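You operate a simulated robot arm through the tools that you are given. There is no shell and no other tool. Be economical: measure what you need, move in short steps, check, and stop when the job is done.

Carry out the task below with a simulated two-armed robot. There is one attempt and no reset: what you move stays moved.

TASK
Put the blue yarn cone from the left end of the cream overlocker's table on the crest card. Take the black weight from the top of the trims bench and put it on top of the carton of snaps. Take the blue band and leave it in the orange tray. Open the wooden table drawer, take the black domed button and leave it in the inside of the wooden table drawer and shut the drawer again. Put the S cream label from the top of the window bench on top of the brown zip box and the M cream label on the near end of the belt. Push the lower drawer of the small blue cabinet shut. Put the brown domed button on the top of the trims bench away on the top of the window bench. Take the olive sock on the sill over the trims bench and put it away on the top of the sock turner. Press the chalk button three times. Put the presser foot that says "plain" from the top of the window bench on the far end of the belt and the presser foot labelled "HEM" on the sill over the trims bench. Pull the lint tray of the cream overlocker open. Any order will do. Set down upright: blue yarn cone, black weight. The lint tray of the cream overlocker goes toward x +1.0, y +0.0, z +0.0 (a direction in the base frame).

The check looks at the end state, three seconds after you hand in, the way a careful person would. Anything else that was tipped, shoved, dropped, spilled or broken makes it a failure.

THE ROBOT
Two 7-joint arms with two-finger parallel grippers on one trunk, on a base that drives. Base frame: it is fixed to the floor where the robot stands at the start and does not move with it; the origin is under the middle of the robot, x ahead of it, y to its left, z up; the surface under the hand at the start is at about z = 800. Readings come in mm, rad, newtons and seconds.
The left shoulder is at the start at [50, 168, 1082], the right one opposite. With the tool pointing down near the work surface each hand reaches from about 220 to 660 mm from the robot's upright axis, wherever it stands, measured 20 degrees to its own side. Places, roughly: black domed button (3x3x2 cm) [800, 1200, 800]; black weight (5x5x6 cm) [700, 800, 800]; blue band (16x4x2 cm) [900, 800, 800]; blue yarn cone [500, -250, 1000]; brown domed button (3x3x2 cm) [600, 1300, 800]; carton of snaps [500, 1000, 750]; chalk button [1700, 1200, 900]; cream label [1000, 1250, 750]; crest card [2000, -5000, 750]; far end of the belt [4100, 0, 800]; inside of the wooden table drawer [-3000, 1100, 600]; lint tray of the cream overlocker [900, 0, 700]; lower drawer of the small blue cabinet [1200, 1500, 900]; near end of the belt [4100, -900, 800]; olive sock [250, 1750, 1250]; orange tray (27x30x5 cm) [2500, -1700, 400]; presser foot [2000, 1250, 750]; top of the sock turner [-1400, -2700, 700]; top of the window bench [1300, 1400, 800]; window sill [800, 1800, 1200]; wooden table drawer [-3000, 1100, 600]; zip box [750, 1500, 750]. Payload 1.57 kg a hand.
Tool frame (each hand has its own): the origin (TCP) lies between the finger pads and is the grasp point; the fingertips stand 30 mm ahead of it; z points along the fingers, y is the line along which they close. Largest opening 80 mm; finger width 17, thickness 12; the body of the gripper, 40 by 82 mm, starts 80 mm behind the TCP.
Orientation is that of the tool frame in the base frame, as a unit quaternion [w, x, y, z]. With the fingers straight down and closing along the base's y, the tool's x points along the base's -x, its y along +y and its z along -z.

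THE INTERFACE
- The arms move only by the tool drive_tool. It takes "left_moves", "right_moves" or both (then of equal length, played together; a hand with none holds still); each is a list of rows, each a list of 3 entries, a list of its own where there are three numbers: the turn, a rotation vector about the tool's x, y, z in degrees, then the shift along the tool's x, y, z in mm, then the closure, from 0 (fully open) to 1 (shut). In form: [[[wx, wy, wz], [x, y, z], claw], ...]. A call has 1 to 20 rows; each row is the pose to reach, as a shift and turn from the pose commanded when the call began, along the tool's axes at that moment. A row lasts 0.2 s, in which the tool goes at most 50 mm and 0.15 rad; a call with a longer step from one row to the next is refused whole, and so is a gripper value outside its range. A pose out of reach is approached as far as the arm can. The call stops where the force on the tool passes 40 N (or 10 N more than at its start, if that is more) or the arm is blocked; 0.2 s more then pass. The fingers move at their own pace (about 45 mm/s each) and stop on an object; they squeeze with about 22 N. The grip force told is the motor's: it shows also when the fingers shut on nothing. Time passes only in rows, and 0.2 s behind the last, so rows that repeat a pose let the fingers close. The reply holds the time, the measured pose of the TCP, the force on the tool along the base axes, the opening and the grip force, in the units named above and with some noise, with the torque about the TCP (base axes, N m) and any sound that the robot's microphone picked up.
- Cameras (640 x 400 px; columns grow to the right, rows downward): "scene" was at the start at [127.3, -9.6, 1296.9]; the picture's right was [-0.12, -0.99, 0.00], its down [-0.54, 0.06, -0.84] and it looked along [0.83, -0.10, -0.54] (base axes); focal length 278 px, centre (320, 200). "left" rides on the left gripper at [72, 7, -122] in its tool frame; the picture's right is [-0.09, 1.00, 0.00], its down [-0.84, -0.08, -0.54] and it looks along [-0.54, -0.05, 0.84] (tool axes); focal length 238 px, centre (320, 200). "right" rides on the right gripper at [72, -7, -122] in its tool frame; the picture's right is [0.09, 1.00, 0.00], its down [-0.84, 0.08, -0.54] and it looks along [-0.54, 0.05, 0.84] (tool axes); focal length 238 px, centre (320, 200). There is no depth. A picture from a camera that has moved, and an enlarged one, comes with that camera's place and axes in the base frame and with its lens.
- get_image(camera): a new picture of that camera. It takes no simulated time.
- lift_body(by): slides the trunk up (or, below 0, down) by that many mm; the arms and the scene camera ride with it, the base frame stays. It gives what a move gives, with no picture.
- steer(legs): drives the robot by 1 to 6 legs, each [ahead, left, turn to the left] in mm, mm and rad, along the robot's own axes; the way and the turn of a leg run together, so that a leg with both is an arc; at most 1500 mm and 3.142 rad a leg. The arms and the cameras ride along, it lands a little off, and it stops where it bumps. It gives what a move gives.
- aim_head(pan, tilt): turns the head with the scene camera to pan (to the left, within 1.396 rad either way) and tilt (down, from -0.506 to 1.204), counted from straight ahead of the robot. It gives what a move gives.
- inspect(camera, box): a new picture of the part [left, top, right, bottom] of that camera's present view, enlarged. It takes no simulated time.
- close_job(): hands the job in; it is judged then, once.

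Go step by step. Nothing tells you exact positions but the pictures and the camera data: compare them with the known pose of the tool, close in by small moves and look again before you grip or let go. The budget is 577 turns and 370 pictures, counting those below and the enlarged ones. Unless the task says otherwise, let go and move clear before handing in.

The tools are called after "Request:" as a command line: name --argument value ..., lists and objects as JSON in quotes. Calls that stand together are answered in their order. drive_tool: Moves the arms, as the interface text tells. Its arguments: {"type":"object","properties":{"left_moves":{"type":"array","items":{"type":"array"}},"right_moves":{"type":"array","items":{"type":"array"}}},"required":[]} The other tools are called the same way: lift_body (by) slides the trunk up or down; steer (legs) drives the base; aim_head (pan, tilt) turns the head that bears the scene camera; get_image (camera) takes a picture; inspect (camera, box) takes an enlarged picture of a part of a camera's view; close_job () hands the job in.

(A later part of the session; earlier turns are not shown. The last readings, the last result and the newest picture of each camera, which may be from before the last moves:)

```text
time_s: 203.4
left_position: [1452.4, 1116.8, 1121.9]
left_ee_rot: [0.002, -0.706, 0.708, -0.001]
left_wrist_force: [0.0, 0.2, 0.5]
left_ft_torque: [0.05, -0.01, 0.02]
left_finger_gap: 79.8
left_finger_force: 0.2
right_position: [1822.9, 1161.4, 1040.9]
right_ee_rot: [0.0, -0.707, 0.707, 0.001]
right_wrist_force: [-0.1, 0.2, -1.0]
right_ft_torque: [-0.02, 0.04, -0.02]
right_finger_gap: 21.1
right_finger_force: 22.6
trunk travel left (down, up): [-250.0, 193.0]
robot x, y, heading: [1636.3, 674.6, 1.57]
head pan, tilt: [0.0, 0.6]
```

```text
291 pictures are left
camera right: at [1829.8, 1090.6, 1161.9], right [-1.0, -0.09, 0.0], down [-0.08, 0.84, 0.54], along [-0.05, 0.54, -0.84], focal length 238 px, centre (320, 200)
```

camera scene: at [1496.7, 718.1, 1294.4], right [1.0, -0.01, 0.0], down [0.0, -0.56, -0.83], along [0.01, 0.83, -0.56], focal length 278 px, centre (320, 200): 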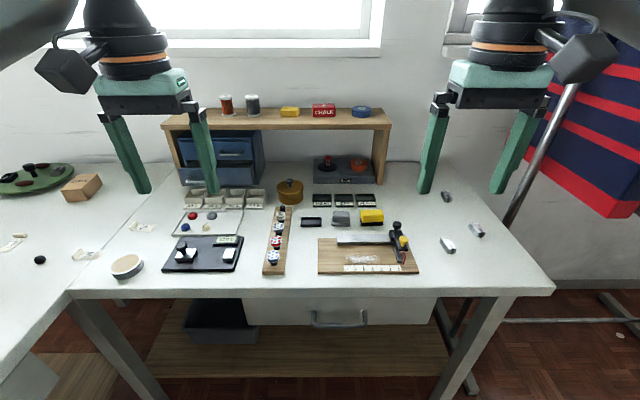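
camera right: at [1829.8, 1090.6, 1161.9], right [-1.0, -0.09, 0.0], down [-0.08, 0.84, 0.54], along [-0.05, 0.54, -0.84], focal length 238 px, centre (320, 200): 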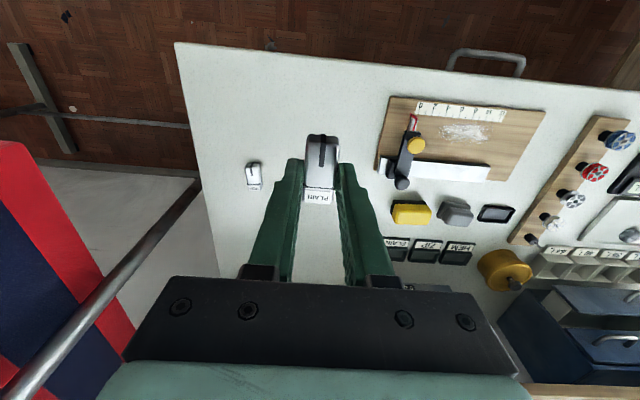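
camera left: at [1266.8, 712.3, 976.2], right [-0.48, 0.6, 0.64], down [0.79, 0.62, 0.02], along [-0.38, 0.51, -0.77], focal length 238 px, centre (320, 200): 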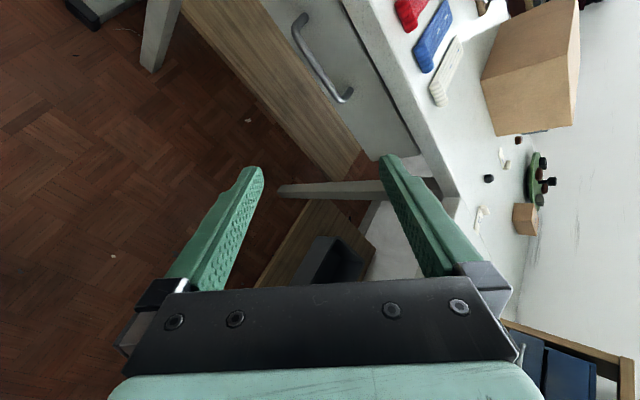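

PLAIN is held. Now strafing left to the blue cabinet and labels; I'll look from there.

Request:
steer --legs '[[0, 340, 0]]'

Request:
get_image --camera "scene"

Request:
get_image --camera "left"

```text
time_s: 207.0
left_position: [1110.2, 1118.9, 1120.7]
left_ee_rot: [0.003, -0.706, 0.708, 0.0]
left_wrist_force: [0.1, -0.5, 0.0]
left_ft_torque: [0.01, -0.02, 0.01]
left_finger_gap: 80.1
left_finger_force: 0.0
right_position: [1480.3, 1164.2, 1039.4]
right_ee_rot: [0.001, -0.707, 0.707, 0.001]
right_wrist_force: [-0.7, -0.2, -0.6]
right_ft_torque: [0.02, 0.02, -0.03]
right_finger_gap: 21.2
right_finger_force: 22.4
trunk travel left (down, up): [-250.0, 193.0]
robot x, y, heading: [1290.5, 678.7, 1.565]
head pan, tilt: [0.0, 0.6]
```

```text
290 pictures are left
camera scene: at [1293.6, 806.8, 1294.4], right [1.0, -0.01, 0.0], down [0.0, -0.56, -0.83], along [0.0, 0.83, -0.56], focal length 278 px, centre (320, 200)
```

scene: 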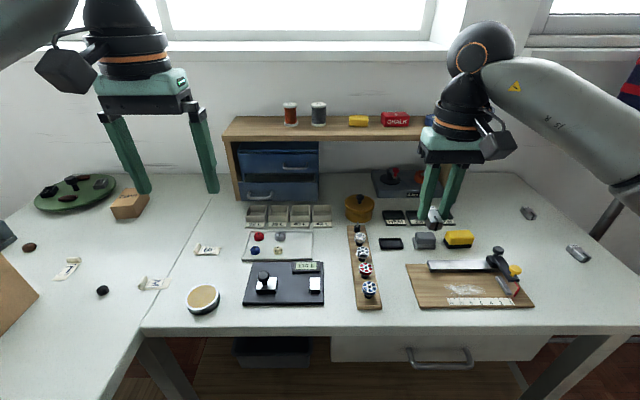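

```text
289 pictures are left
camera left: at [1102.5, 1047.2, 1243.1], right [-1.0, 0.1, -0.01], down [0.08, 0.83, 0.55], along [0.06, 0.54, -0.84], focal length 238 px, centre (320, 200)
```

left: 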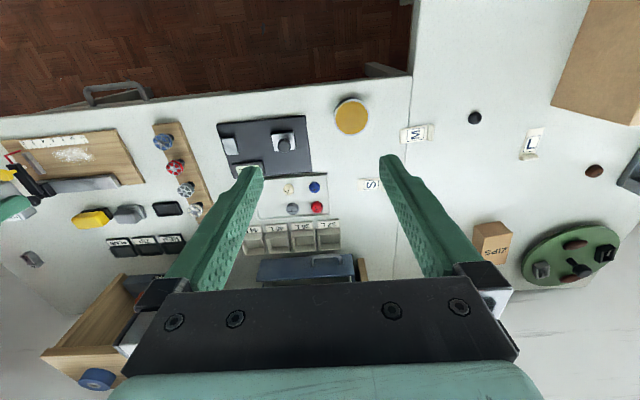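

Request:
inspect --camera "scene" --box '[210, 110, 350, 240]'

Request:
inspect --camera "left" --box '[220, 160, 400, 300]'

```text
3.08 times, centred on (280, 175) of scene
camera zoom: at [1293.6, 806.8, 1294.4], right [1.0, -0.01, 0.0], down [0.0, -0.56, -0.83], along [0.0, 0.83, -0.56], focal length 855 px, centre (443, 277)
```

zoom: 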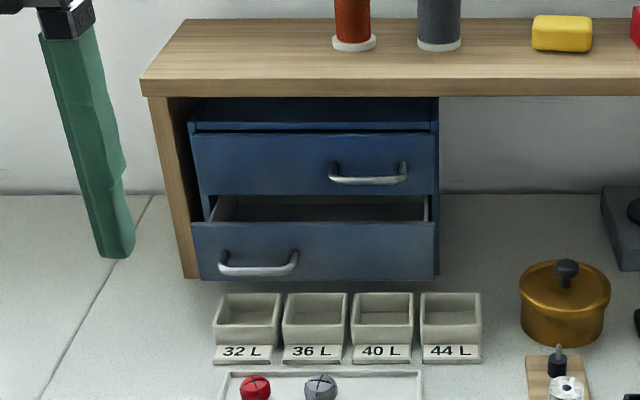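

```text
2.86 times, centred on (310, 230) of left
camera zoom: at [1102.5, 1047.2, 1243.1], right [-1.0, 0.1, -0.01], down [0.08, 0.83, 0.55], along [0.06, 0.54, -0.84], focal length 681 px, centre (349, 114)
```

zoom: 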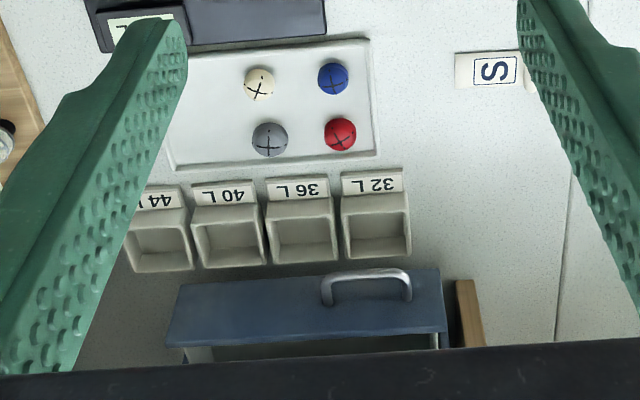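

The lower drawer's face is around x 1056–1288, y ≈ 1480, z 837–900. I'll move in and tilt the closed left fingers forward to push it.

Request:
steer --legs '[[50, -75, 0]]'

Request:
drive_tool --left_moves '[[[0, -7.5, 0], [-15, 0, 5], 0.5], [[0, -15, 0], [-30, 0, 10], 1], [[0, -22.5, 0], [-45, 0, 15], 1], [[0, -30, 0], [-60, 0, 30], 1], [[0, -37.5, 0], [-75, 0, 60], 1], [[0, -45, 0], [-95, 0, 90], 1], [[0, -52.5, 0], [-115, 0, 120], 1], [[0, -60, 0], [-140, 0, 150], 1], [[0, -60, 0], [-160, 0, 180], 1], [[0, -60, 0], [-180, 0, 210], 1]]'

Request:
get_image --camera "scene"

Request:
get_image --camera "left"

```text
time_s: 208.3
left_position: [1184.3, 1166.9, 1121.3]
left_ee_rot: [0.003, -0.705, 0.709, -0.001]
left_wrist_force: [0.6, 0.1, 0.4]
left_ft_torque: [-0.03, 0.04, 0.0]
left_finger_gap: 80.2
left_finger_force: 0.0
right_position: [1553.5, 1213.0, 1039.8]
right_ee_rot: [-0.002, -0.707, 0.708, 0.002]
right_wrist_force: [0.3, 0.3, -0.8]
right_ft_torque: [0.0, 0.0, -0.01]
right_finger_gap: 21.3
right_finger_force: 21.4
trunk travel left (down, up): [-250.0, 193.0]
robot x, y, heading: [1370.5, 726.5, 1.566]
head pan, tilt: [0.0, 0.6]
```

```text
time_s: 210.5
left_position: [1187.5, 1347.1, 911.3]
left_ee_rot: [0.357, -0.612, 0.612, 0.353]
left_wrist_force: [0.6, -1.0, -0.4]
left_ft_torque: [-0.05, -0.02, 0.01]
left_finger_gap: 0.0
left_finger_force: 21.4
right_position: [1554.7, 1213.3, 1040.4]
right_ee_rot: [0.0, -0.707, 0.707, 0.002]
right_wrist_force: [-0.5, -0.3, -0.3]
right_ft_torque: [-0.03, 0.03, 0.0]
right_finger_gap: 21.2
right_finger_force: 21.4
trunk travel left (down, up): [-250.0, 193.0]
robot x, y, heading: [1367.9, 730.5, 1.565]
head pan, tilt: [0.0, 0.6]
```

```text
286 pictures are left
camera scene: at [1368.2, 855.7, 1294.4], right [1.0, 0.0, 0.0], down [0.0, -0.57, -0.82], along [0.0, 0.82, -0.57], focal length 278 px, centre (320, 200)
```

scene: 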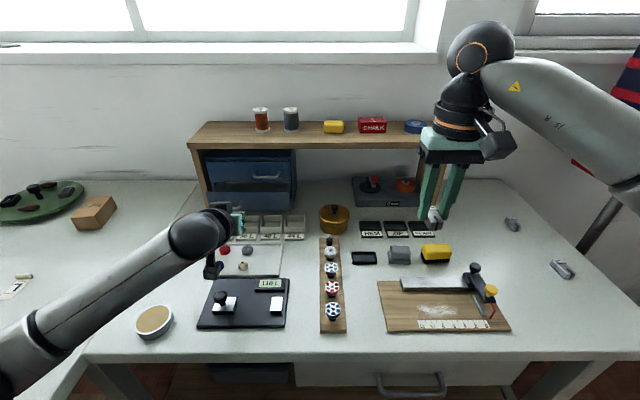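

```text
285 pictures are left
camera left: at [1179.7, 1206.0, 910.2], right [-1.0, 0.05, 0.07], down [0.07, -0.05, 1.0], along [0.05, 1.0, 0.05], focal length 238 px, centre (320, 200)
```

left: 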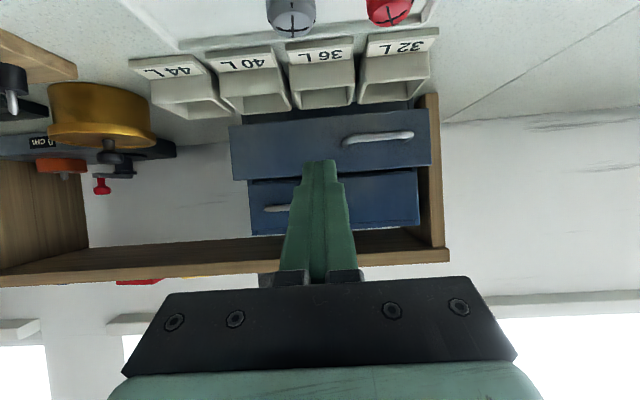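

Request:
drive_tool --left_moves '[[[0, 0, 0], [19, 0, 11], 1], [[0, 0, 0], [-1, 0, 46], 1], [[0, 0, 0], [-21, 0, 80], 1], [[0, 0, 0], [-28, 0, 93], 1], [[0, 0, 0], [-36, 0, 106], 1], [[0, 0, 0], [-43, 0, 119], 1], [[0, 0, 0], [-51, 0, 132], 1]]'

Request:
get_image --camera "left"

Request:
inspect --camera "scene" --box '[170, 110, 310, 250]'

```text
time_s: 212.1
left_position: [1188.3, 1488.8, 890.5]
left_ee_rot: [0.357, -0.611, 0.613, 0.352]
left_wrist_force: [0.3, 0.4, -0.3]
left_ft_torque: [0.03, 0.0, -0.06]
left_finger_gap: 0.0
left_finger_force: 21.5
right_position: [1554.3, 1213.1, 1040.3]
right_ee_rot: [0.0, -0.707, 0.707, 0.002]
right_wrist_force: [0.1, -0.1, -0.1]
right_ft_torque: [-0.01, -0.01, -0.02]
right_finger_gap: 21.1
right_finger_force: 21.9
trunk travel left (down, up): [-250.0, 193.0]
robot x, y, heading: [1366.1, 724.5, 1.566]
head pan, tilt: [0.0, 0.6]
```

```text
284 pictures are left
camera left: at [1181.0, 1347.5, 889.1], right [-1.0, 0.05, 0.08], down [0.07, -0.05, 1.0], along [0.05, 1.0, 0.05], focal length 238 px, centre (320, 200)
```

left: 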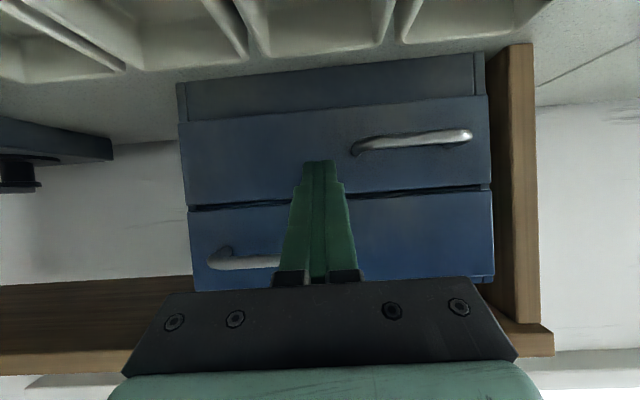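

```text
2.86 times, centred on (240, 180) of scene
camera zoom: at [1368.3, 855.6, 1294.4], right [1.0, 0.0, 0.0], down [0.0, -0.56, -0.83], along [0.0, 0.83, -0.56], focal length 794 px, centre (549, 257)
```

zoom: 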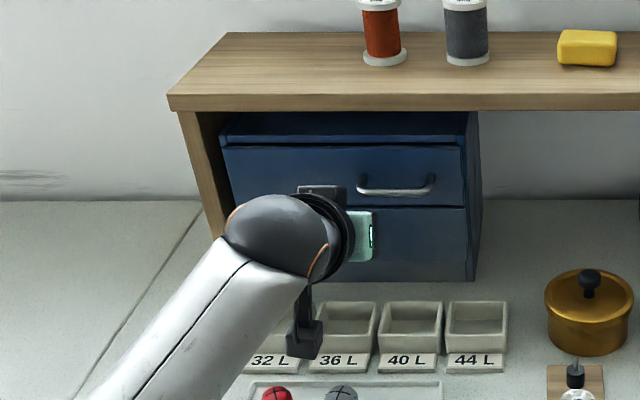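

Nearly flush. A bit more push until it stops.

Request:
drive_tool --left_moves '[[[0, 0, 0], [-2.5, 0, 4.3], 1], [[0, 0, 0], [-5, 0, 8.7], 1], [[0, 0, 0], [-7.5, 0, 13], 1], [[0, 0, 0], [-10, 0, 17.3], 1]]'

Request:
get_image --camera "left"

```text
time_s: 212.6
left_position: [1187.4, 1489.5, 890.9]
left_ee_rot: [0.355, -0.613, 0.613, 0.35]
left_wrist_force: [-0.8, -26.3, 8.3]
left_ft_torque: [0.1, 0.12, 0.07]
left_finger_gap: 0.2
left_finger_force: 21.0
right_position: [1554.0, 1209.6, 1042.6]
right_ee_rot: [-0.001, 0.708, -0.706, -0.003]
right_wrist_force: [-0.6, -0.2, -0.4]
right_ft_torque: [-0.02, 0.01, 0.04]
right_finger_gap: 21.2
right_finger_force: 22.5
trunk travel left (down, up): [-250.0, 193.0]
robot x, y, heading: [1369.4, 727.1, 1.566]
head pan, tilt: [0.0, 0.6]
stopped in row 2 (left hand): the force on the tool passed its limit at 45 N (the readings are from after the stop); the commanded pose is now the measured one
```

```text
282 pictures are left
camera left: at [1181.1, 1348.2, 890.2], right [-1.0, 0.05, 0.07], down [0.07, -0.05, 1.0], along [0.05, 1.0, 0.04], focal length 238 px, centre (320, 200)
```

left: 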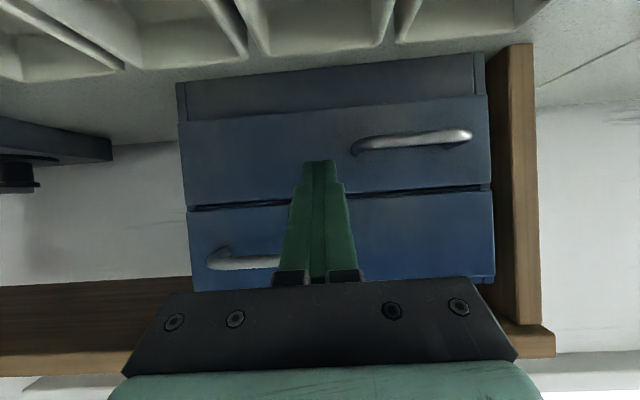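

The drawer is shut (45 N stop). Retracting the left hand and moving to the M label.

Request:
drive_tool --left_moves '[[[0, 0, 0], [20, 0, -35], 1], [[0, 0, 0], [40, 0, -69], 1], [[0, 0, 0], [60, 0, -104], 1], [[0, 7.5, 0], [48, 0, -125], 0.5], [[0, 15, 0], [34, 0, -145], 0.5], [[0, 22.5, 0], [20, 0, -165], 0.5], [[0, 30, 0], [0, 0, -185], 0.5], [[0, 37.5, 0], [-20, 0, -205], 0.5], [[0, 45, 0], [-40, 0, -225], 0.5], [[0, 52.5, 0], [-60, 0, -245], 0.5], [[0, 60, 0], [-80, 0, -265], 0.5], [[0, 60, 0], [-80, 0, -300], 0.5]]'

Request:
steer --legs '[[-30, 80, 0]]'

Request:
get_image --camera "left"

```text
time_s: 215.2
left_position: [1185.0, 1274.4, 1107.5]
left_ee_rot: [0.001, -0.707, 0.707, -0.005]
left_wrist_force: [-0.2, -0.6, 0.4]
left_ft_torque: [-0.01, 0.02, 0.04]
left_finger_gap: 40.1
left_finger_force: 0.0
right_position: [1553.8, 1211.7, 1039.6]
right_ee_rot: [0.0, 0.708, -0.706, -0.002]
right_wrist_force: [0.5, -0.1, 0.2]
right_ft_torque: [0.0, 0.01, 0.01]
right_finger_gap: 20.9
right_finger_force: 22.1
trunk travel left (down, up): [-250.0, 193.0]
robot x, y, heading: [1367.5, 729.1, 1.569]
head pan, tilt: [0.0, 0.6]
```

```text
time_s: 216.5
left_position: [1106.8, 1246.0, 1106.6]
left_ee_rot: [0.0, -0.705, 0.709, -0.004]
left_wrist_force: [-1.1, 0.1, -0.3]
left_ft_torque: [0.0, 0.01, -0.02]
left_finger_gap: 40.1
left_finger_force: 0.0
right_position: [1475.6, 1182.4, 1039.8]
right_ee_rot: [0.0, 0.707, -0.707, -0.002]
right_wrist_force: [-0.6, 0.4, 0.0]
right_ft_torque: [0.0, -0.05, -0.02]
right_finger_gap: 21.1
right_finger_force: 22.0
trunk travel left (down, up): [-250.0, 193.0]
robot x, y, heading: [1287.9, 694.9, 1.562]
head pan, tilt: [0.0, 0.6]
```

```text
281 pictures are left
camera left: at [1099.3, 1174.4, 1229.4], right [-1.0, 0.1, -0.01], down [0.08, 0.84, 0.54], along [0.06, 0.53, -0.84], focal length 238 px, centre (320, 200)
```

left: 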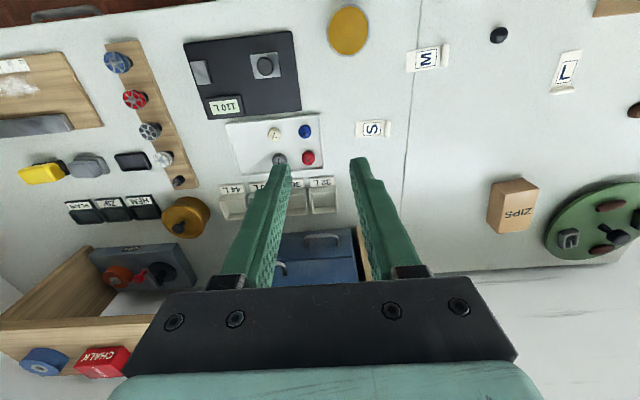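

M label's rolled end is near [916, 1200]. Moving the left hand over it for a close look.

Request:
drive_tool --left_moves '[[[0, 0, 0], [10, 45, 10], 0.4], [[0, 0, 0], [20, 90, 20], 0.4], [[0, 0, 0], [30, 135, 40], 0.4], [[0, 0, 0], [40, 170, 70], 0.4], [[0, 0, 0], [45, 188, 110], 0.4], [[0, 0, 0], [45, 188, 150], 0.4], [[0, 0, 0], [45, 188, 190], 0.4], [[0, 0, 0], [45, 188, 205], 0.4]]'

Request:
get_image --camera "left"

```text
refused: row 3 steps farther than a row can; nothing moved
```

```text
280 pictures are left
camera left: at [1099.3, 1174.4, 1229.4], right [-1.0, 0.1, -0.01], down [0.08, 0.84, 0.54], along [0.06, 0.53, -0.84], focal length 238 px, centre (320, 200)
```

left: 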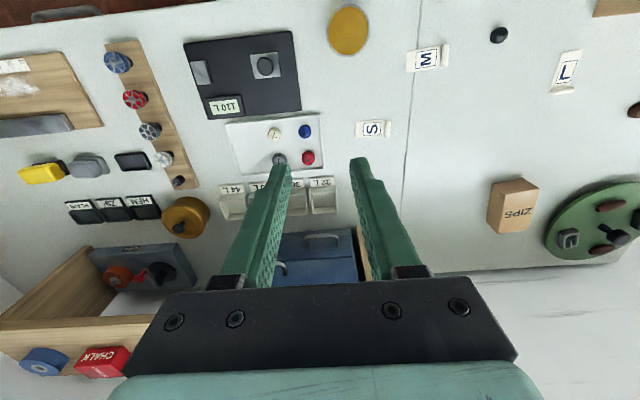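

Request:
drive_tool --left_moves '[[[0, 0, 0], [10, 40, 10], 0.4], [[0, 0, 0], [20, 80, 20], 0.4], [[0, 0, 0], [30, 120, 30], 0.4], [[0, 0, 0], [40, 155, 50], 0.4], [[0, 0, 0], [45, 185, 80], 0.4], [[0, 0, 0], [45, 188, 120], 0.4], [[0, 0, 0], [45, 188, 165], 0.4], [[0, 0, 0], [45, 188, 205], 0.4], [[0, 0, 0], [45, 188, 205], 0.4]]'

Request:
get_image --camera "left"

```text
time_s: 218.5
left_position: [920.3, 1198.4, 901.4]
left_ee_rot: [0.0, -0.706, 0.708, -0.004]
left_wrist_force: [-0.3, -0.5, 0.1]
left_ft_torque: [0.01, 0.01, 0.0]
left_finger_gap: 48.0
left_finger_force: 0.0
right_position: [1475.9, 1182.4, 1040.5]
right_ee_rot: [0.0, -0.707, 0.707, 0.001]
right_wrist_force: [0.2, -0.6, -0.9]
right_ft_torque: [-0.01, -0.03, 0.03]
right_finger_gap: 21.2
right_finger_force: 22.1
trunk travel left (down, up): [-250.0, 193.0]
robot x, y, heading: [1288.7, 694.6, 1.567]
head pan, tilt: [0.0, 0.6]
```

```text
279 pictures are left
camera left: at [912.9, 1128.2, 1023.1], right [-1.0, 0.1, -0.01], down [0.08, 0.84, 0.54], along [0.06, 0.53, -0.84], focal length 238 px, centre (320, 200)
```

left: 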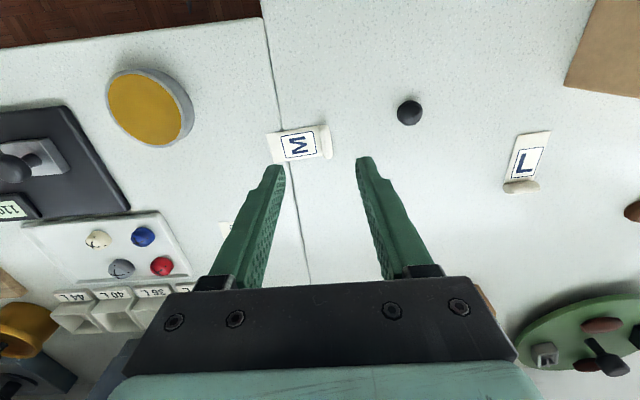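

Request:
drive_tool --left_moves '[[[0, 0, -6], [-2, 4, 20], 0.5], [[0, 0, -11], [-3, 6, 45], 0.5], [[0, 0, -11], [-3, 6, 60], 0.5], [[0, 0, -11], [-3, 6, 60], 0.5]]'

Request:
get_image --camera "left"

```text
time_s: 219.5
left_position: [914.2, 1202.1, 841.5]
left_ee_rot: [0.0, 0.77, -0.637, 0.004]
left_wrist_force: [0.0, -0.1, 0.4]
left_ft_torque: [-0.02, -0.03, -0.01]
left_finger_gap: 40.1
left_finger_force: 0.2
right_position: [1474.5, 1182.1, 1040.0]
right_ee_rot: [0.0, 0.707, -0.707, -0.001]
right_wrist_force: [-0.3, 0.4, -0.9]
right_ft_torque: [0.0, -0.02, 0.0]
right_finger_gap: 20.9
right_finger_force: 21.9
trunk travel left (down, up): [-250.0, 193.0]
robot x, y, heading: [1287.1, 694.8, 1.564]
head pan, tilt: [0.0, 0.6]
```

```text
278 pictures are left
camera left: at [921.1, 1131.6, 964.0], right [-1.0, -0.1, 0.0], down [-0.08, 0.84, 0.54], along [-0.05, 0.53, -0.84], focal length 238 px, centre (320, 200)
```

left: 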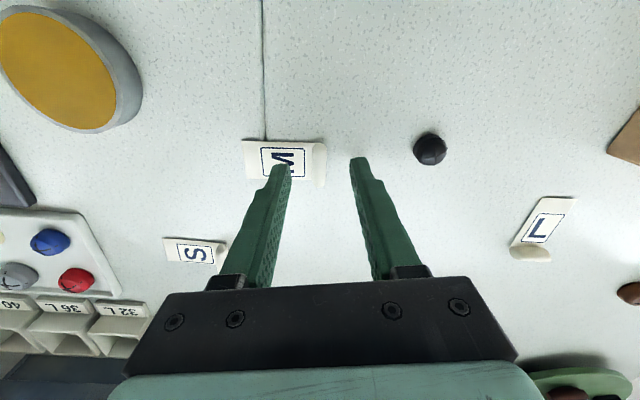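

Request:
drive_tool --left_moves '[[[0, 0, 0], [3, 0, 6], 0.5], [[0, 0, 0], [3, 0, 8], 0.8], [[0, 0, 0], [3, 0, 8], 1], [[0, 0, 0], [3, 0, 8], 1], [[0, 0, 0], [3, 0, 8], 1]]'

Request:
drive_tool --left_moves '[[[0, 0, 0], [0, 0, -20], 1], [[0, 0, 0], [0, 0, -60], 1], [[0, 0, 0], [0, 0, -100], 1]]'

Request:
get_image --camera "left"

```text
time_s: 220.7
left_position: [915.5, 1199.3, 834.0]
left_ee_rot: [0.001, 0.771, -0.637, 0.004]
left_wrist_force: [0.0, -0.3, 3.4]
left_ft_torque: [0.03, 0.0, -0.03]
left_finger_gap: 6.9
left_finger_force: 21.9
right_position: [1475.9, 1183.0, 1040.1]
right_ee_rot: [0.001, 0.708, -0.707, -0.002]
right_wrist_force: [-0.2, 0.7, -0.4]
right_ft_torque: [0.02, 0.0, 0.0]
right_finger_gap: 21.3
right_finger_force: 22.2
trunk travel left (down, up): [-250.0, 193.0]
robot x, y, heading: [1289.3, 690.8, 1.567]
head pan, tilt: [0.0, 0.6]
```

```text
time_s: 221.5
left_position: [913.9, 1199.4, 934.6]
left_ee_rot: [0.002, 0.77, -0.638, 0.005]
left_wrist_force: [-0.6, 1.0, -0.7]
left_ft_torque: [-0.03, 0.06, -0.01]
left_finger_gap: 6.5
left_finger_force: 22.3
right_position: [1475.6, 1182.6, 1040.1]
right_ee_rot: [0.0, 0.707, -0.707, -0.002]
right_wrist_force: [-0.9, -0.5, -0.2]
right_ft_torque: [-0.01, 0.01, -0.01]
right_finger_gap: 21.1
right_finger_force: 21.9
trunk travel left (down, up): [-250.0, 193.0]
robot x, y, heading: [1288.3, 696.0, 1.565]
head pan, tilt: [0.0, 0.6]
```

```text
277 pictures are left
camera left: at [921.1, 1128.0, 1057.7], right [-1.0, -0.1, 0.0], down [-0.08, 0.84, 0.53], along [-0.05, 0.53, -0.84], focal length 238 px, centre (320, 200)
```

left: 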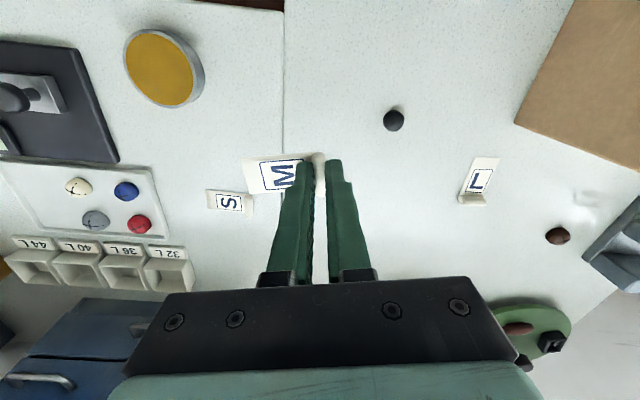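

M label is held in the left hand, PLAIN in the right. Tucking and driving east towards the belt.

Request:
drive_tool --left_moves '[[[0, 0, 0], [0, 0, -45], 1], [[0, 0, 0], [20, -25, -75], 1], [[0, 0, 0], [40, -50, -105], 1], [[0, 0, 0], [60, -75, -135], 1], [[0, 0, 0], [80, -100, -160], 1], [[0, 0, 0], [105, -130, -180], 1], [[0, 0, 0], [130, -160, -190], 1]]'

Request:
steer --legs '[[-60, -1400, 0], [0, 0, -1.57]]'

Request:
aim_head --pan -0.1 --tilt 0.35

Request:
get_image --camera "scene"

```text
time_s: 223.1
left_position: [1097.3, 1103.4, 1123.7]
left_ee_rot: [0.001, 0.77, -0.638, 0.005]
left_wrist_force: [-0.1, 1.1, 0.6]
left_ft_torque: [-0.02, -0.01, 0.02]
left_finger_gap: 6.8
left_finger_force: 21.2
right_position: [1475.2, 1182.7, 1039.7]
right_ee_rot: [-0.001, -0.707, 0.707, 0.002]
right_wrist_force: [-0.8, 0.0, 0.2]
right_ft_torque: [0.02, -0.02, 0.0]
right_finger_gap: 20.9
right_finger_force: 22.2
trunk travel left (down, up): [-250.0, 193.0]
robot x, y, heading: [1289.4, 692.0, 1.571]
head pan, tilt: [0.0, 0.6]
```

```text
time_s: 239.2
left_position: [3072.6, 829.0, 1123.8]
left_ee_rot: [-0.005, -0.091, 0.996, -0.003]
left_wrist_force: [-0.1, 1.3, 0.0]
left_ft_torque: [-0.02, -0.03, -0.02]
left_finger_gap: 6.4
left_finger_force: 21.9
right_position: [3149.7, 448.2, 1040.7]
right_ee_rot: [0.0, 0.004, 1.0, 0.002]
right_wrist_force: [-0.3, -0.3, -1.1]
right_ft_torque: [0.0, 0.0, -0.02]
right_finger_gap: 21.2
right_finger_force: 22.1
trunk travel left (down, up): [-250.0, 193.0]
robot x, y, heading: [2662.2, 634.5, -0.009]
head pan, tilt: [0.0, 0.6]
```

```text
time_s: 240.0
left_position: [3073.1, 828.1, 1123.0]
left_ee_rot: [-0.005, -0.09, 0.996, -0.002]
left_wrist_force: [-0.4, 0.2, 1.0]
left_ft_torque: [0.0, 0.0, 0.01]
left_finger_gap: 6.7
left_finger_force: 21.6
right_position: [3149.3, 449.6, 1039.2]
right_ee_rot: [0.001, 0.004, 1.0, 0.0]
right_wrist_force: [0.2, -0.3, -0.2]
right_ft_torque: [0.0, 0.02, 0.0]
right_finger_gap: 21.1
right_finger_force: 21.7
trunk travel left (down, up): [-250.0, 193.0]
robot x, y, heading: [2664.2, 638.7, -0.01]
head pan, tilt: [-0.099, 0.351]
```

```text
276 pictures are left
camera scene: at [2795.6, 627.2, 1317.1], right [-0.11, -0.99, 0.0], down [-0.34, 0.04, -0.94], along [0.93, -0.1, -0.34], focal length 278 px, centre (320, 200)
```

scene: 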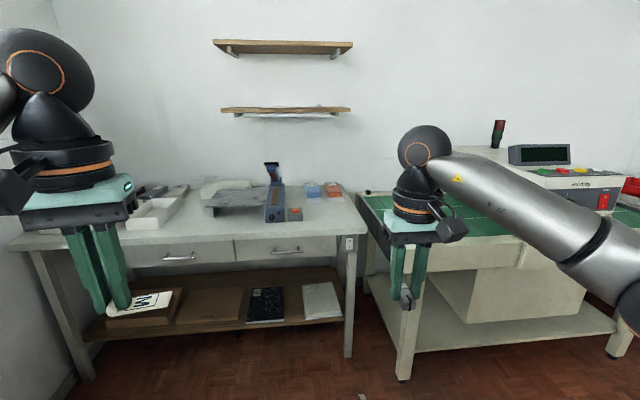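

The belt's far end is ahead-right. Moving closer to face it.

Request:
steer --legs '[[600, -550, 0]]'

Request:
aim_head --pan 0 --tilt 0.55

Request:
get_image --camera "scene"

```text
time_s: 245.4
left_position: [3672.7, 265.2, 1123.4]
left_ee_rot: [-0.004, -0.094, 0.996, -0.002]
left_wrist_force: [-0.7, 0.4, -0.6]
left_ft_torque: [-0.02, 0.02, 0.02]
left_finger_gap: 6.6
left_finger_force: 21.9
right_position: [3750.7, -112.9, 1038.6]
right_ee_rot: [0.001, 0.001, 1.0, 0.001]
right_wrist_force: [0.3, 0.4, -0.3]
right_ft_torque: [0.0, 0.02, 0.01]
right_finger_gap: 21.1
right_finger_force: 21.4
trunk travel left (down, up): [-250.0, 193.0]
robot x, y, heading: [3265.6, 70.9, -0.002]
head pan, tilt: [-0.099, 0.351]
```

```text
time_s: 246.1
left_position: [3671.8, 265.0, 1123.4]
left_ee_rot: [-0.005, -0.093, 0.996, -0.002]
left_wrist_force: [0.8, -0.7, 0.3]
left_ft_torque: [0.0, -0.03, -0.01]
left_finger_gap: 6.6
left_finger_force: 21.9
right_position: [3751.6, -112.7, 1039.7]
right_ee_rot: [0.001, 0.001, 1.0, 0.001]
right_wrist_force: [-0.2, 0.2, 0.0]
right_ft_torque: [-0.01, -0.02, -0.02]
right_finger_gap: 21.0
right_finger_force: 21.7
trunk travel left (down, up): [-250.0, 193.0]
robot x, y, heading: [3264.3, 75.5, -0.005]
head pan, tilt: [0.0, 0.55]
```

```text
275 pictures are left
camera scene: at [3393.2, 72.6, 1299.0], right [-0.01, -1.0, 0.0], down [-0.52, 0.0, -0.85], along [0.85, -0.01, -0.52], focal length 278 px, centre (320, 200)
```

scene: 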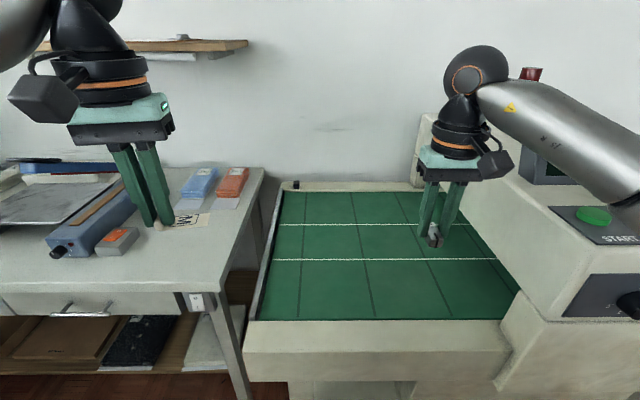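

The far end of the belt spans about x 3750–4265, y −350…190. I'll place PLAIN at ~[3890, -100].

Request:
steer --legs '[[60, 0, 0]]'

Request:
drive_tool --right_moves '[[[0, 0, 0], [-30, 0, 20], 1], [[0, 0, 0], [-60, 0, 40], 1], [[0, 0, 0], [-80, 0, 75], 1], [[0, 0, 0], [-80, 0, 110], 1], [[0, 0, 0], [-80, 0, 150], 1], [[0, 0, 0], [-80, 0, 170], 1]]'

Request:
inspect --camera "scene" --box '[340, 150, 540, 300]'

Request:
get_image --camera "right"

```text
time_s: 247.1
left_position: [3733.9, 264.2, 1123.8]
left_ee_rot: [-0.004, -0.093, 0.996, -0.002]
left_wrist_force: [-0.1, 0.1, -0.2]
left_ft_torque: [0.03, 0.0, 0.02]
left_finger_gap: 6.8
left_finger_force: 21.4
right_position: [3812.2, -113.0, 1040.3]
right_ee_rot: [0.001, 0.001, 1.0, 0.001]
right_wrist_force: [-0.6, -0.3, -0.2]
right_ft_torque: [0.0, 0.0, 0.01]
right_finger_gap: 21.4
right_finger_force: 21.2
trunk travel left (down, up): [-250.0, 193.0]
robot x, y, heading: [3324.6, 72.8, -0.004]
head pan, tilt: [0.0, 0.55]
```

```text
time_s: 248.5
left_position: [3733.5, 265.7, 1123.4]
left_ee_rot: [-0.004, -0.094, 0.996, -0.002]
left_wrist_force: [0.6, -0.5, -0.1]
left_ft_torque: [0.01, 0.01, 0.0]
left_finger_gap: 6.7
left_finger_force: 22.2
right_position: [3891.3, -113.0, 868.4]
right_ee_rot: [0.001, 0.001, 1.0, 0.002]
right_wrist_force: [0.4, -0.6, 0.3]
right_ft_torque: [0.02, -0.01, -0.01]
right_finger_gap: 20.9
right_finger_force: 22.1
trunk travel left (down, up): [-250.0, 193.0]
robot x, y, heading: [3326.4, 76.5, -0.01]
head pan, tilt: [0.0, 0.55]
```

```text
2.67 times, centred on (440, 225) of scene
camera zoom: at [3454.2, 72.1, 1298.9], right [-0.01, -1.0, 0.0], down [-0.52, 0.0, -0.85], along [0.85, -0.01, -0.52], focal length 741 px, centre (0, 133)
```

zoom: 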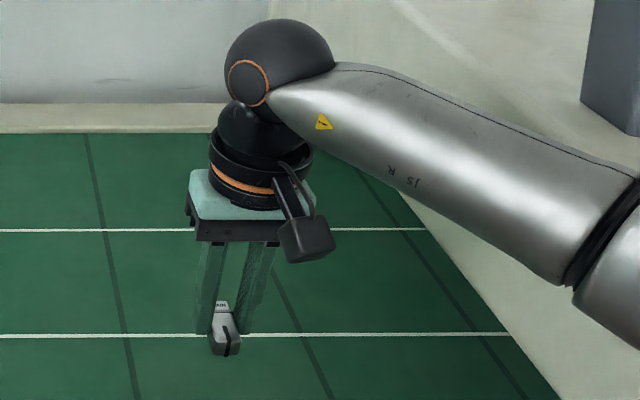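

```text
273 pictures are left
camera right: at [3820.6, -119.7, 989.9], right [-0.09, 1.0, 0.0], down [0.84, 0.07, 0.54], along [0.54, 0.05, -0.84], focal length 238 px, centre (320, 200)
```

right: 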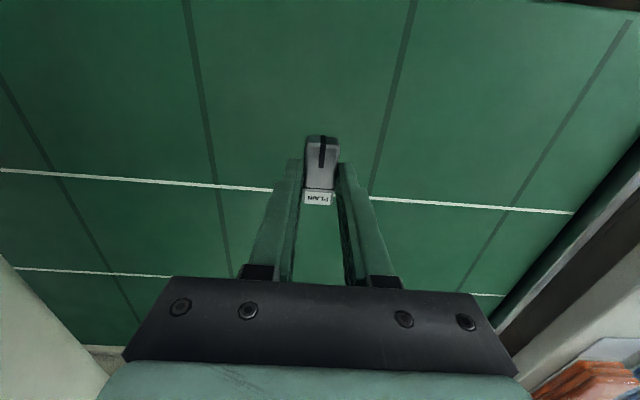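

Request:
drive_tool --right_moves '[[[0, 0, 0], [0, 0, 10], 1], [[0, 0, 0], [0, 0, 20], 1], [[0, 0, 0], [0, 0, 26], 1], [[0, 0, 0], [0, 0, 29], 1], [[0, 0, 0], [0, 0, 32], 1]]'

```text
time_s: 249.7
left_position: [3733.0, 265.0, 1123.8]
left_ee_rot: [-0.004, -0.094, 0.996, -0.002]
left_wrist_force: [-0.1, 0.4, -0.6]
left_ft_torque: [-0.03, 0.0, 0.0]
left_finger_gap: 6.5
left_finger_force: 22.1
right_position: [3892.4, -113.4, 837.9]
right_ee_rot: [0.001, 0.001, 1.0, 0.001]
right_wrist_force: [0.1, 0.1, -0.9]
right_ft_torque: [-0.01, -0.01, 0.03]
right_finger_gap: 21.1
right_finger_force: 21.9
trunk travel left (down, up): [-250.0, 193.0]
robot x, y, heading: [3326.1, 72.1, -0.001]
head pan, tilt: [0.0, 0.55]
```

Request:
drive_tool --right_moves '[[[0, 0, 0], [0, 0, 3], 1], [[0, 0, 0], [0, 0, 6], 1], [[0, 0, 0], [0, 0, 9], 1]]'

Request:
inspect --camera "scene" --box '[380, 220, 460, 320]'

```text
time_s: 250.5
left_position: [3733.3, 265.6, 1123.3]
left_ee_rot: [-0.005, -0.093, 0.996, -0.002]
left_wrist_force: [-0.1, -0.5, -0.6]
left_ft_torque: [0.02, -0.02, 0.03]
left_finger_gap: 6.6
left_finger_force: 22.3
right_position: [3891.2, -114.2, 828.6]
right_ee_rot: [0.001, 0.001, 1.0, 0.001]
right_wrist_force: [0.8, -0.4, -0.3]
right_ft_torque: [0.0, 0.02, -0.01]
right_finger_gap: 21.0
right_finger_force: 22.0
trunk travel left (down, up): [-250.0, 193.0]
robot x, y, heading: [3326.4, 71.5, -0.004]
head pan, tilt: [0.0, 0.55]
```

```text
4.00 times, centred on (420, 270) of scene
camera zoom: at [3454.1, 72.2, 1298.9], right [-0.01, -1.0, 0.0], down [-0.52, 0.0, -0.85], along [0.85, -0.01, -0.52], focal length 1112 px, centre (-80, -80)
```

zoom: 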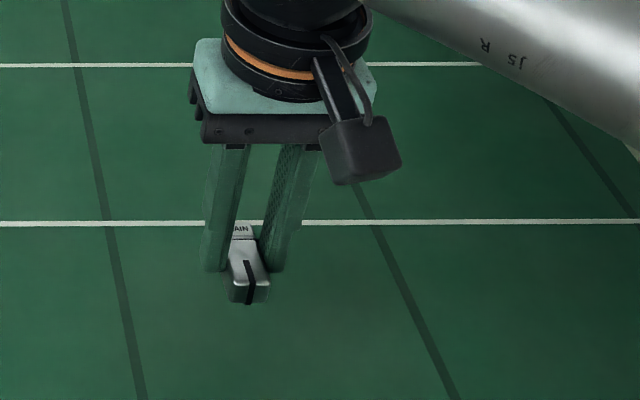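

Request:
drive_tool --right_moves '[[[0, 0, 0], [0, 0, 4], 1], [[0, 0, 0], [0, 0, 8], 1], [[0, 0, 0], [0, 0, 12], 1], [[0, 0, 0], [0, 0, 16], 1], [[0, 0, 0], [0, 0, 20], 1], [[0, 0, 0], [0, 0, 24], 1]]'

Request:
inspect --camera "scene" --box '[380, 220, 460, 320]'

```text
time_s: 251.9
left_position: [3733.3, 264.9, 1123.5]
left_ee_rot: [-0.004, -0.094, 0.996, -0.002]
left_wrist_force: [-0.3, -1.1, 0.4]
left_ft_torque: [0.0, 0.0, -0.01]
left_finger_gap: 6.8
left_finger_force: 22.0
right_position: [3892.4, -113.2, 805.0]
right_ee_rot: [0.001, 0.001, 1.0, 0.0]
right_wrist_force: [0.8, 0.2, -0.5]
right_ft_torque: [-0.03, 0.05, -0.01]
right_finger_gap: 21.0
right_finger_force: 21.5
trunk travel left (down, up): [-250.0, 193.0]
robot x, y, heading: [3327.2, 73.3, 0.001]
head pan, tilt: [0.0, 0.55]
```

```text
4.00 times, centred on (420, 270) of scene
camera zoom: at [3454.1, 72.2, 1298.9], right [-0.01, -1.0, 0.0], down [-0.52, 0.0, -0.85], along [0.85, -0.01, -0.52], focal length 1112 px, centre (-80, -80)
```

zoom: 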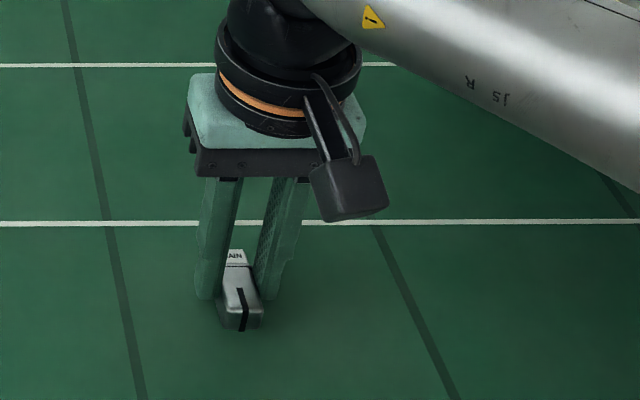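

Request:
drive_tool --right_moves '[[[0, 0, 0], [0, 0, 4], 1], [[0, 0, 0], [0, 0, 8], 1], [[0, 0, 0], [0, 0, 12], 1], [[0, 0, 0], [0, 0, 16], 1], [[0, 0, 0], [0, 0, 20], 1], [[0, 0, 0], [0, 0, 24], 1], [[0, 0, 0], [0, 0, 28], 1]]'

Request:
inspect --camera "scene" --box '[380, 220, 460, 320]'

```text
time_s: 253.4
left_position: [3730.4, 266.0, 1125.0]
left_ee_rot: [-0.003, -0.092, 0.996, -0.002]
left_wrist_force: [-0.1, -0.1, -0.2]
left_ft_torque: [0.0, -0.01, 0.0]
left_finger_gap: 6.6
left_finger_force: 22.5
right_position: [3892.8, -114.7, 790.6]
right_ee_rot: [0.006, 0.004, 1.0, 0.002]
right_wrist_force: [-9.7, -0.1, 15.9]
right_ft_torque: [-0.31, 0.47, -0.21]
right_finger_gap: 21.2
right_finger_force: 21.4
trunk travel left (down, up): [-250.0, 193.0]
robot x, y, heading: [3323.5, 70.0, -0.006]
head pan, tilt: [0.0, 0.55]
stopped in row 7 (right hand): the force on the tool passed its limit at 44 N (the readings are from after the stop); the commanded pose is now the measured one
```

```text
4.00 times, centred on (420, 270) of scene
camera zoom: at [3451.8, 72.5, 1299.0], right [-0.01, -1.0, 0.0], down [-0.52, 0.0, -0.85], along [0.85, -0.01, -0.52], focal length 1112 px, centre (-80, -80)
```

zoom: 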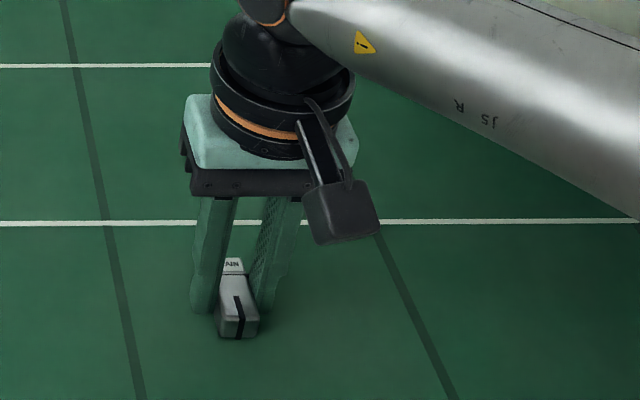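

Contact — the belt is at z ≈ 752. Releasing PLAIN.

Request:
drive_tool --right_moves '[[[0, 0, 0], [0, 0, -1], 0.8], [[0, 0, 0], [0, 0, -1], 0.5], [[0, 0, 0], [0, 0, -1], 0.3], [[0, 0, 0], [0, 0, -30], 0.3], [[0, 0, 0], [0, 0, -75], 0.3], [[0, 0, 0], [10, 0, -120], 0.3], [[0, 0, 0], [30, 0, -165], 0.3], [[0, 0, 0], [50, 0, -210], 0.3], [[0, 0, 0], [70, 0, -250], 0.3]]'

Request:
get_image --camera "scene"

```text
time_s: 255.4
left_position: [3732.8, 265.6, 1124.3]
left_ee_rot: [-0.002, -0.094, 0.996, -0.002]
left_wrist_force: [0.2, 0.3, 0.6]
left_ft_torque: [0.01, 0.01, 0.01]
left_finger_gap: 6.6
left_finger_force: 21.7
right_position: [3819.5, -114.0, 1039.2]
right_ee_rot: [0.006, 0.002, 1.0, 0.001]
right_wrist_force: [0.3, 0.1, -0.4]
right_ft_torque: [0.01, 0.0, -0.01]
right_finger_gap: 55.9
right_finger_force: 0.1
trunk travel left (down, up): [-250.0, 193.0]
robot x, y, heading: [3328.4, 73.7, -0.007]
head pan, tilt: [0.0, 0.55]
```

```text
269 pictures are left
camera scene: at [3453.7, 72.2, 1298.9], right [-0.01, -1.0, 0.0], down [-0.52, 0.0, -0.85], along [0.85, -0.01, -0.52], focal length 278 px, centre (320, 200)
```

scene: 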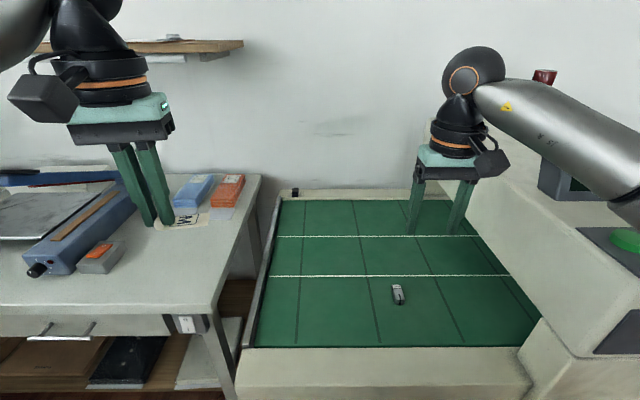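

PLAIN is placed. Now to the near end of the belt with the M label.

Request:
steer --legs '[[-150, 0, 0], [0, -1100, 0]]'

Request:
get_image --camera "scene"

Request:
get_image --camera "left"

```text
time_s: 266.3
left_position: [3569.8, -844.5, 1123.7]
left_ee_rot: [-0.005, -0.086, 0.996, -0.002]
left_wrist_force: [0.6, -0.1, 0.2]
left_ft_torque: [0.02, -0.05, 0.01]
left_finger_gap: 6.4
left_finger_force: 22.4
right_position: [3652.3, -1224.5, 1038.7]
right_ee_rot: [0.006, 0.008, 1.0, 0.002]
right_wrist_force: [0.5, 0.7, 1.1]
right_ft_torque: [-0.01, -0.01, 0.03]
right_finger_gap: 55.9
right_finger_force: 0.1
trunk travel left (down, up): [-250.0, 193.0]
robot x, y, heading: [3162.1, -1033.6, -0.018]
head pan, tilt: [0.0, 0.55]
```

```text
268 pictures are left
camera scene: at [3288.7, -1033.4, 1298.9], right [-0.02, -1.0, 0.0], down [-0.52, 0.01, -0.85], along [0.85, -0.02, -0.52], focal length 278 px, centre (320, 200)
```

scene: 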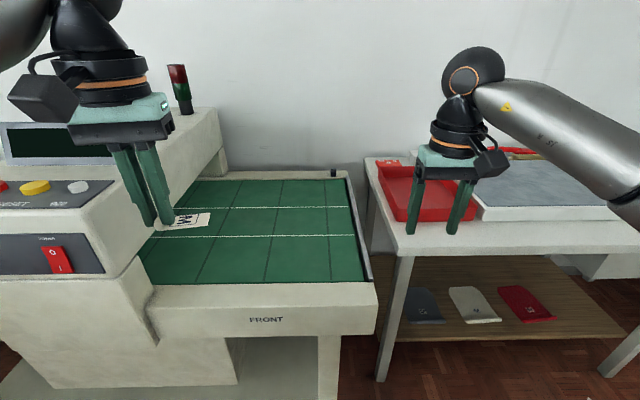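

```text
267 pictures are left
camera left: at [3499.2, -849.4, 1246.4], right [-0.08, 1.0, 0.0], down [0.84, 0.07, 0.54], along [0.53, 0.04, -0.84], focal length 238 px, centre (320, 200)
```

left: 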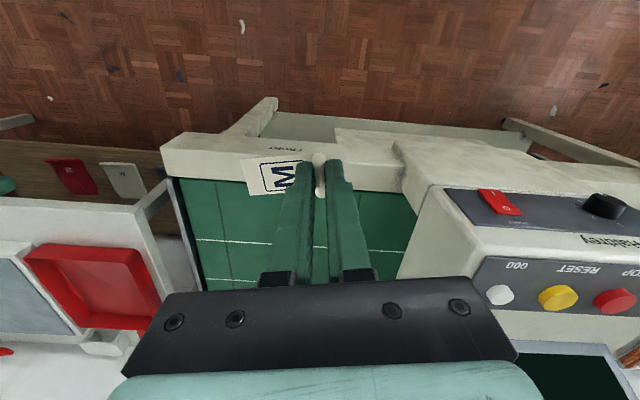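

The near end of the belt spans y −1160…−580. I'll move in and lower the label at ~[3870, -850].

Request:
steer --legs '[[160, 0, 0]]'

Request:
drive_tool --left_moves '[[[0, 0, 0], [-40, -7, 10], 1], [[0, 0, 0], [-80, -14, 20], 1], [[0, 0, 0], [-115, -20, 40], 1], [[0, 0, 0], [-138, -24, 75], 1], [[0, 0, 0], [-138, -24, 120], 1], [[0, 0, 0], [-138, -24, 165], 1], [[0, 0, 0], [-138, -24, 210], 1], [[0, 0, 0], [-138, -24, 255], 1], [[0, 0, 0], [-138, -24, 300], 1], [[0, 0, 0], [-138, -24, 315], 1]]'

Request:
inspect --camera "scene" --box '[140, 170, 340, 310]'

```text
time_s: 267.8
left_position: [3732.9, -850.1, 1123.9]
left_ee_rot: [-0.004, -0.086, 0.996, -0.002]
left_wrist_force: [-0.3, -1.0, 0.3]
left_ft_torque: [-0.04, 0.01, 0.01]
left_finger_gap: 6.7
left_finger_force: 21.8
right_position: [3814.7, -1229.1, 1038.1]
right_ee_rot: [0.005, 0.009, 1.0, 0.001]
right_wrist_force: [0.0, -0.7, -0.5]
right_ft_torque: [0.01, 0.01, -0.02]
right_finger_gap: 56.3
right_finger_force: 0.0
trunk travel left (down, up): [-250.0, 193.0]
robot x, y, heading: [3323.1, -1034.9, -0.02]
head pan, tilt: [0.0, 0.55]
```

```text
time_s: 270.0
left_position: [3869.6, -850.1, 808.3]
left_ee_rot: [-0.004, -0.084, 0.996, -0.002]
left_wrist_force: [-0.1, -0.1, -0.6]
left_ft_torque: [-0.03, 0.0, 0.0]
left_finger_gap: 6.7
left_finger_force: 21.9
right_position: [3814.0, -1230.3, 1038.0]
right_ee_rot: [0.006, 0.01, 1.0, 0.001]
right_wrist_force: [-0.2, 0.1, 0.1]
right_ft_torque: [0.07, 0.0, -0.01]
right_finger_gap: 55.9
right_finger_force: 0.1
trunk travel left (down, up): [-250.0, 193.0]
robot x, y, heading: [3323.8, -1035.4, -0.027]
head pan, tilt: [0.0, 0.55]
```

```text
2.86 times, centred on (240, 240) of scene
camera zoom: at [3450.5, -1037.0, 1298.9], right [-0.02, -1.0, 0.0], down [-0.52, 0.01, -0.85], along [0.85, -0.02, -0.52], focal length 794 px, centre (549, 86)
```

zoom: 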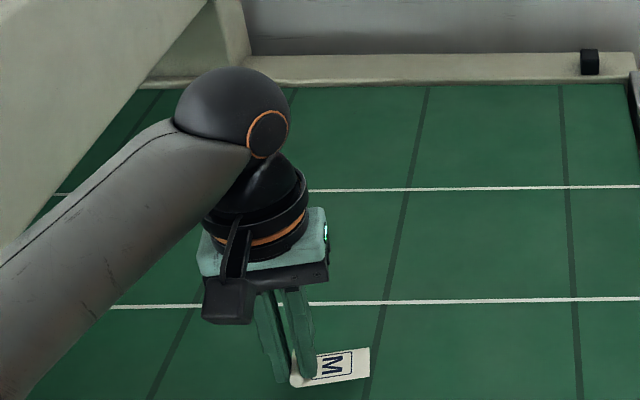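

Lowering gently to contact, then letting go.

Request:
drive_tool --left_moves '[[[0, 0, 0], [0, 0, 10], 1], [[0, 0, 0], [0, 0, 15], 1], [[0, 0, 0], [0, 0, 18], 1], [[0, 0, 0], [0, 0, 20], 1], [[0, 0, 0], [0, 0, 22], 1]]'

```text
time_s: 271.2
left_position: [3869.8, -851.9, 793.4]
left_ee_rot: [0.002, -0.085, 0.996, -0.004]
left_wrist_force: [-4.6, 6.3, 35.7]
left_ft_torque: [0.08, 0.17, -0.06]
left_finger_gap: 6.8
left_finger_force: 22.0
right_position: [3811.7, -1229.8, 1040.8]
right_ee_rot: [0.007, 0.01, 1.0, 0.002]
right_wrist_force: [-0.5, 0.8, -0.6]
right_ft_torque: [-0.02, 0.01, 0.01]
right_finger_gap: 55.9
right_finger_force: 0.1
trunk travel left (down, up): [-250.0, 193.0]
robot x, y, heading: [3323.0, -1036.2, -0.024]
head pan, tilt: [0.0, 0.55]
```

Request:
drive_tool --left_moves '[[[0, 0, 0], [0, 0, -6], 0.9], [[0, 0, 0], [0, 0, -6], 0.6], [[0, 0, 0], [0, 0, -6], 0.5], [[0, 0, 0], [0, 0, -45], 0.5], [[0, 0, 0], [0, 0, -90], 0.5], [[0, 0, 0], [0, 0, -135], 0.5], [[0, 0, 0], [0, 0, -180], 0.5], [[0, 0, 0], [15, 0, -220], 0.5], [[0, 0, 0], [40, 0, -255], 0.5], [[0, 0, 0], [75, 0, -280], 0.5], [[0, 0, 0], [115, 10, -300], 0.5]]'

Request:
get_image --camera "scene"

```text
time_s: 273.6
left_position: [3755.9, -859.1, 1085.5]
left_ee_rot: [-0.004, -0.085, 0.996, -0.002]
left_wrist_force: [-1.2, 1.2, -0.3]
left_ft_torque: [0.0, 0.02, -0.03]
left_finger_gap: 40.0
left_finger_force: 0.0
right_position: [3812.9, -1229.6, 1037.5]
right_ee_rot: [0.005, 0.01, 1.0, 0.001]
right_wrist_force: [-0.1, -0.6, 1.1]
right_ft_torque: [0.03, 0.0, -0.04]
right_finger_gap: 55.8
right_finger_force: 0.0
trunk travel left (down, up): [-250.0, 193.0]
robot x, y, heading: [3321.6, -1038.0, -0.024]
head pan, tilt: [0.0, 0.55]
```

```text
265 pictures are left
camera scene: at [3449.9, -1037.0, 1299.0], right [-0.02, -1.0, 0.0], down [-0.52, 0.01, -0.85], along [0.85, -0.02, -0.52], focal length 278 px, centre (320, 200)
```

scene: 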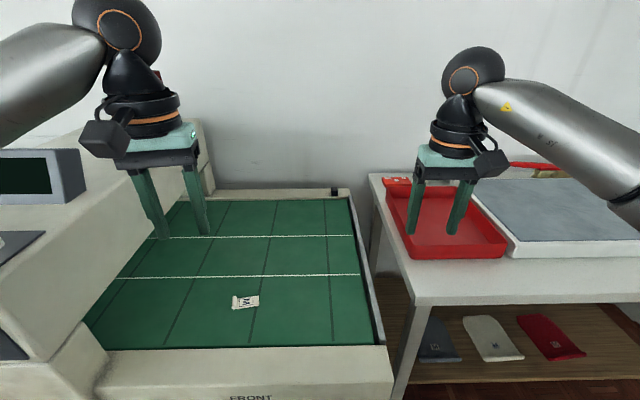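

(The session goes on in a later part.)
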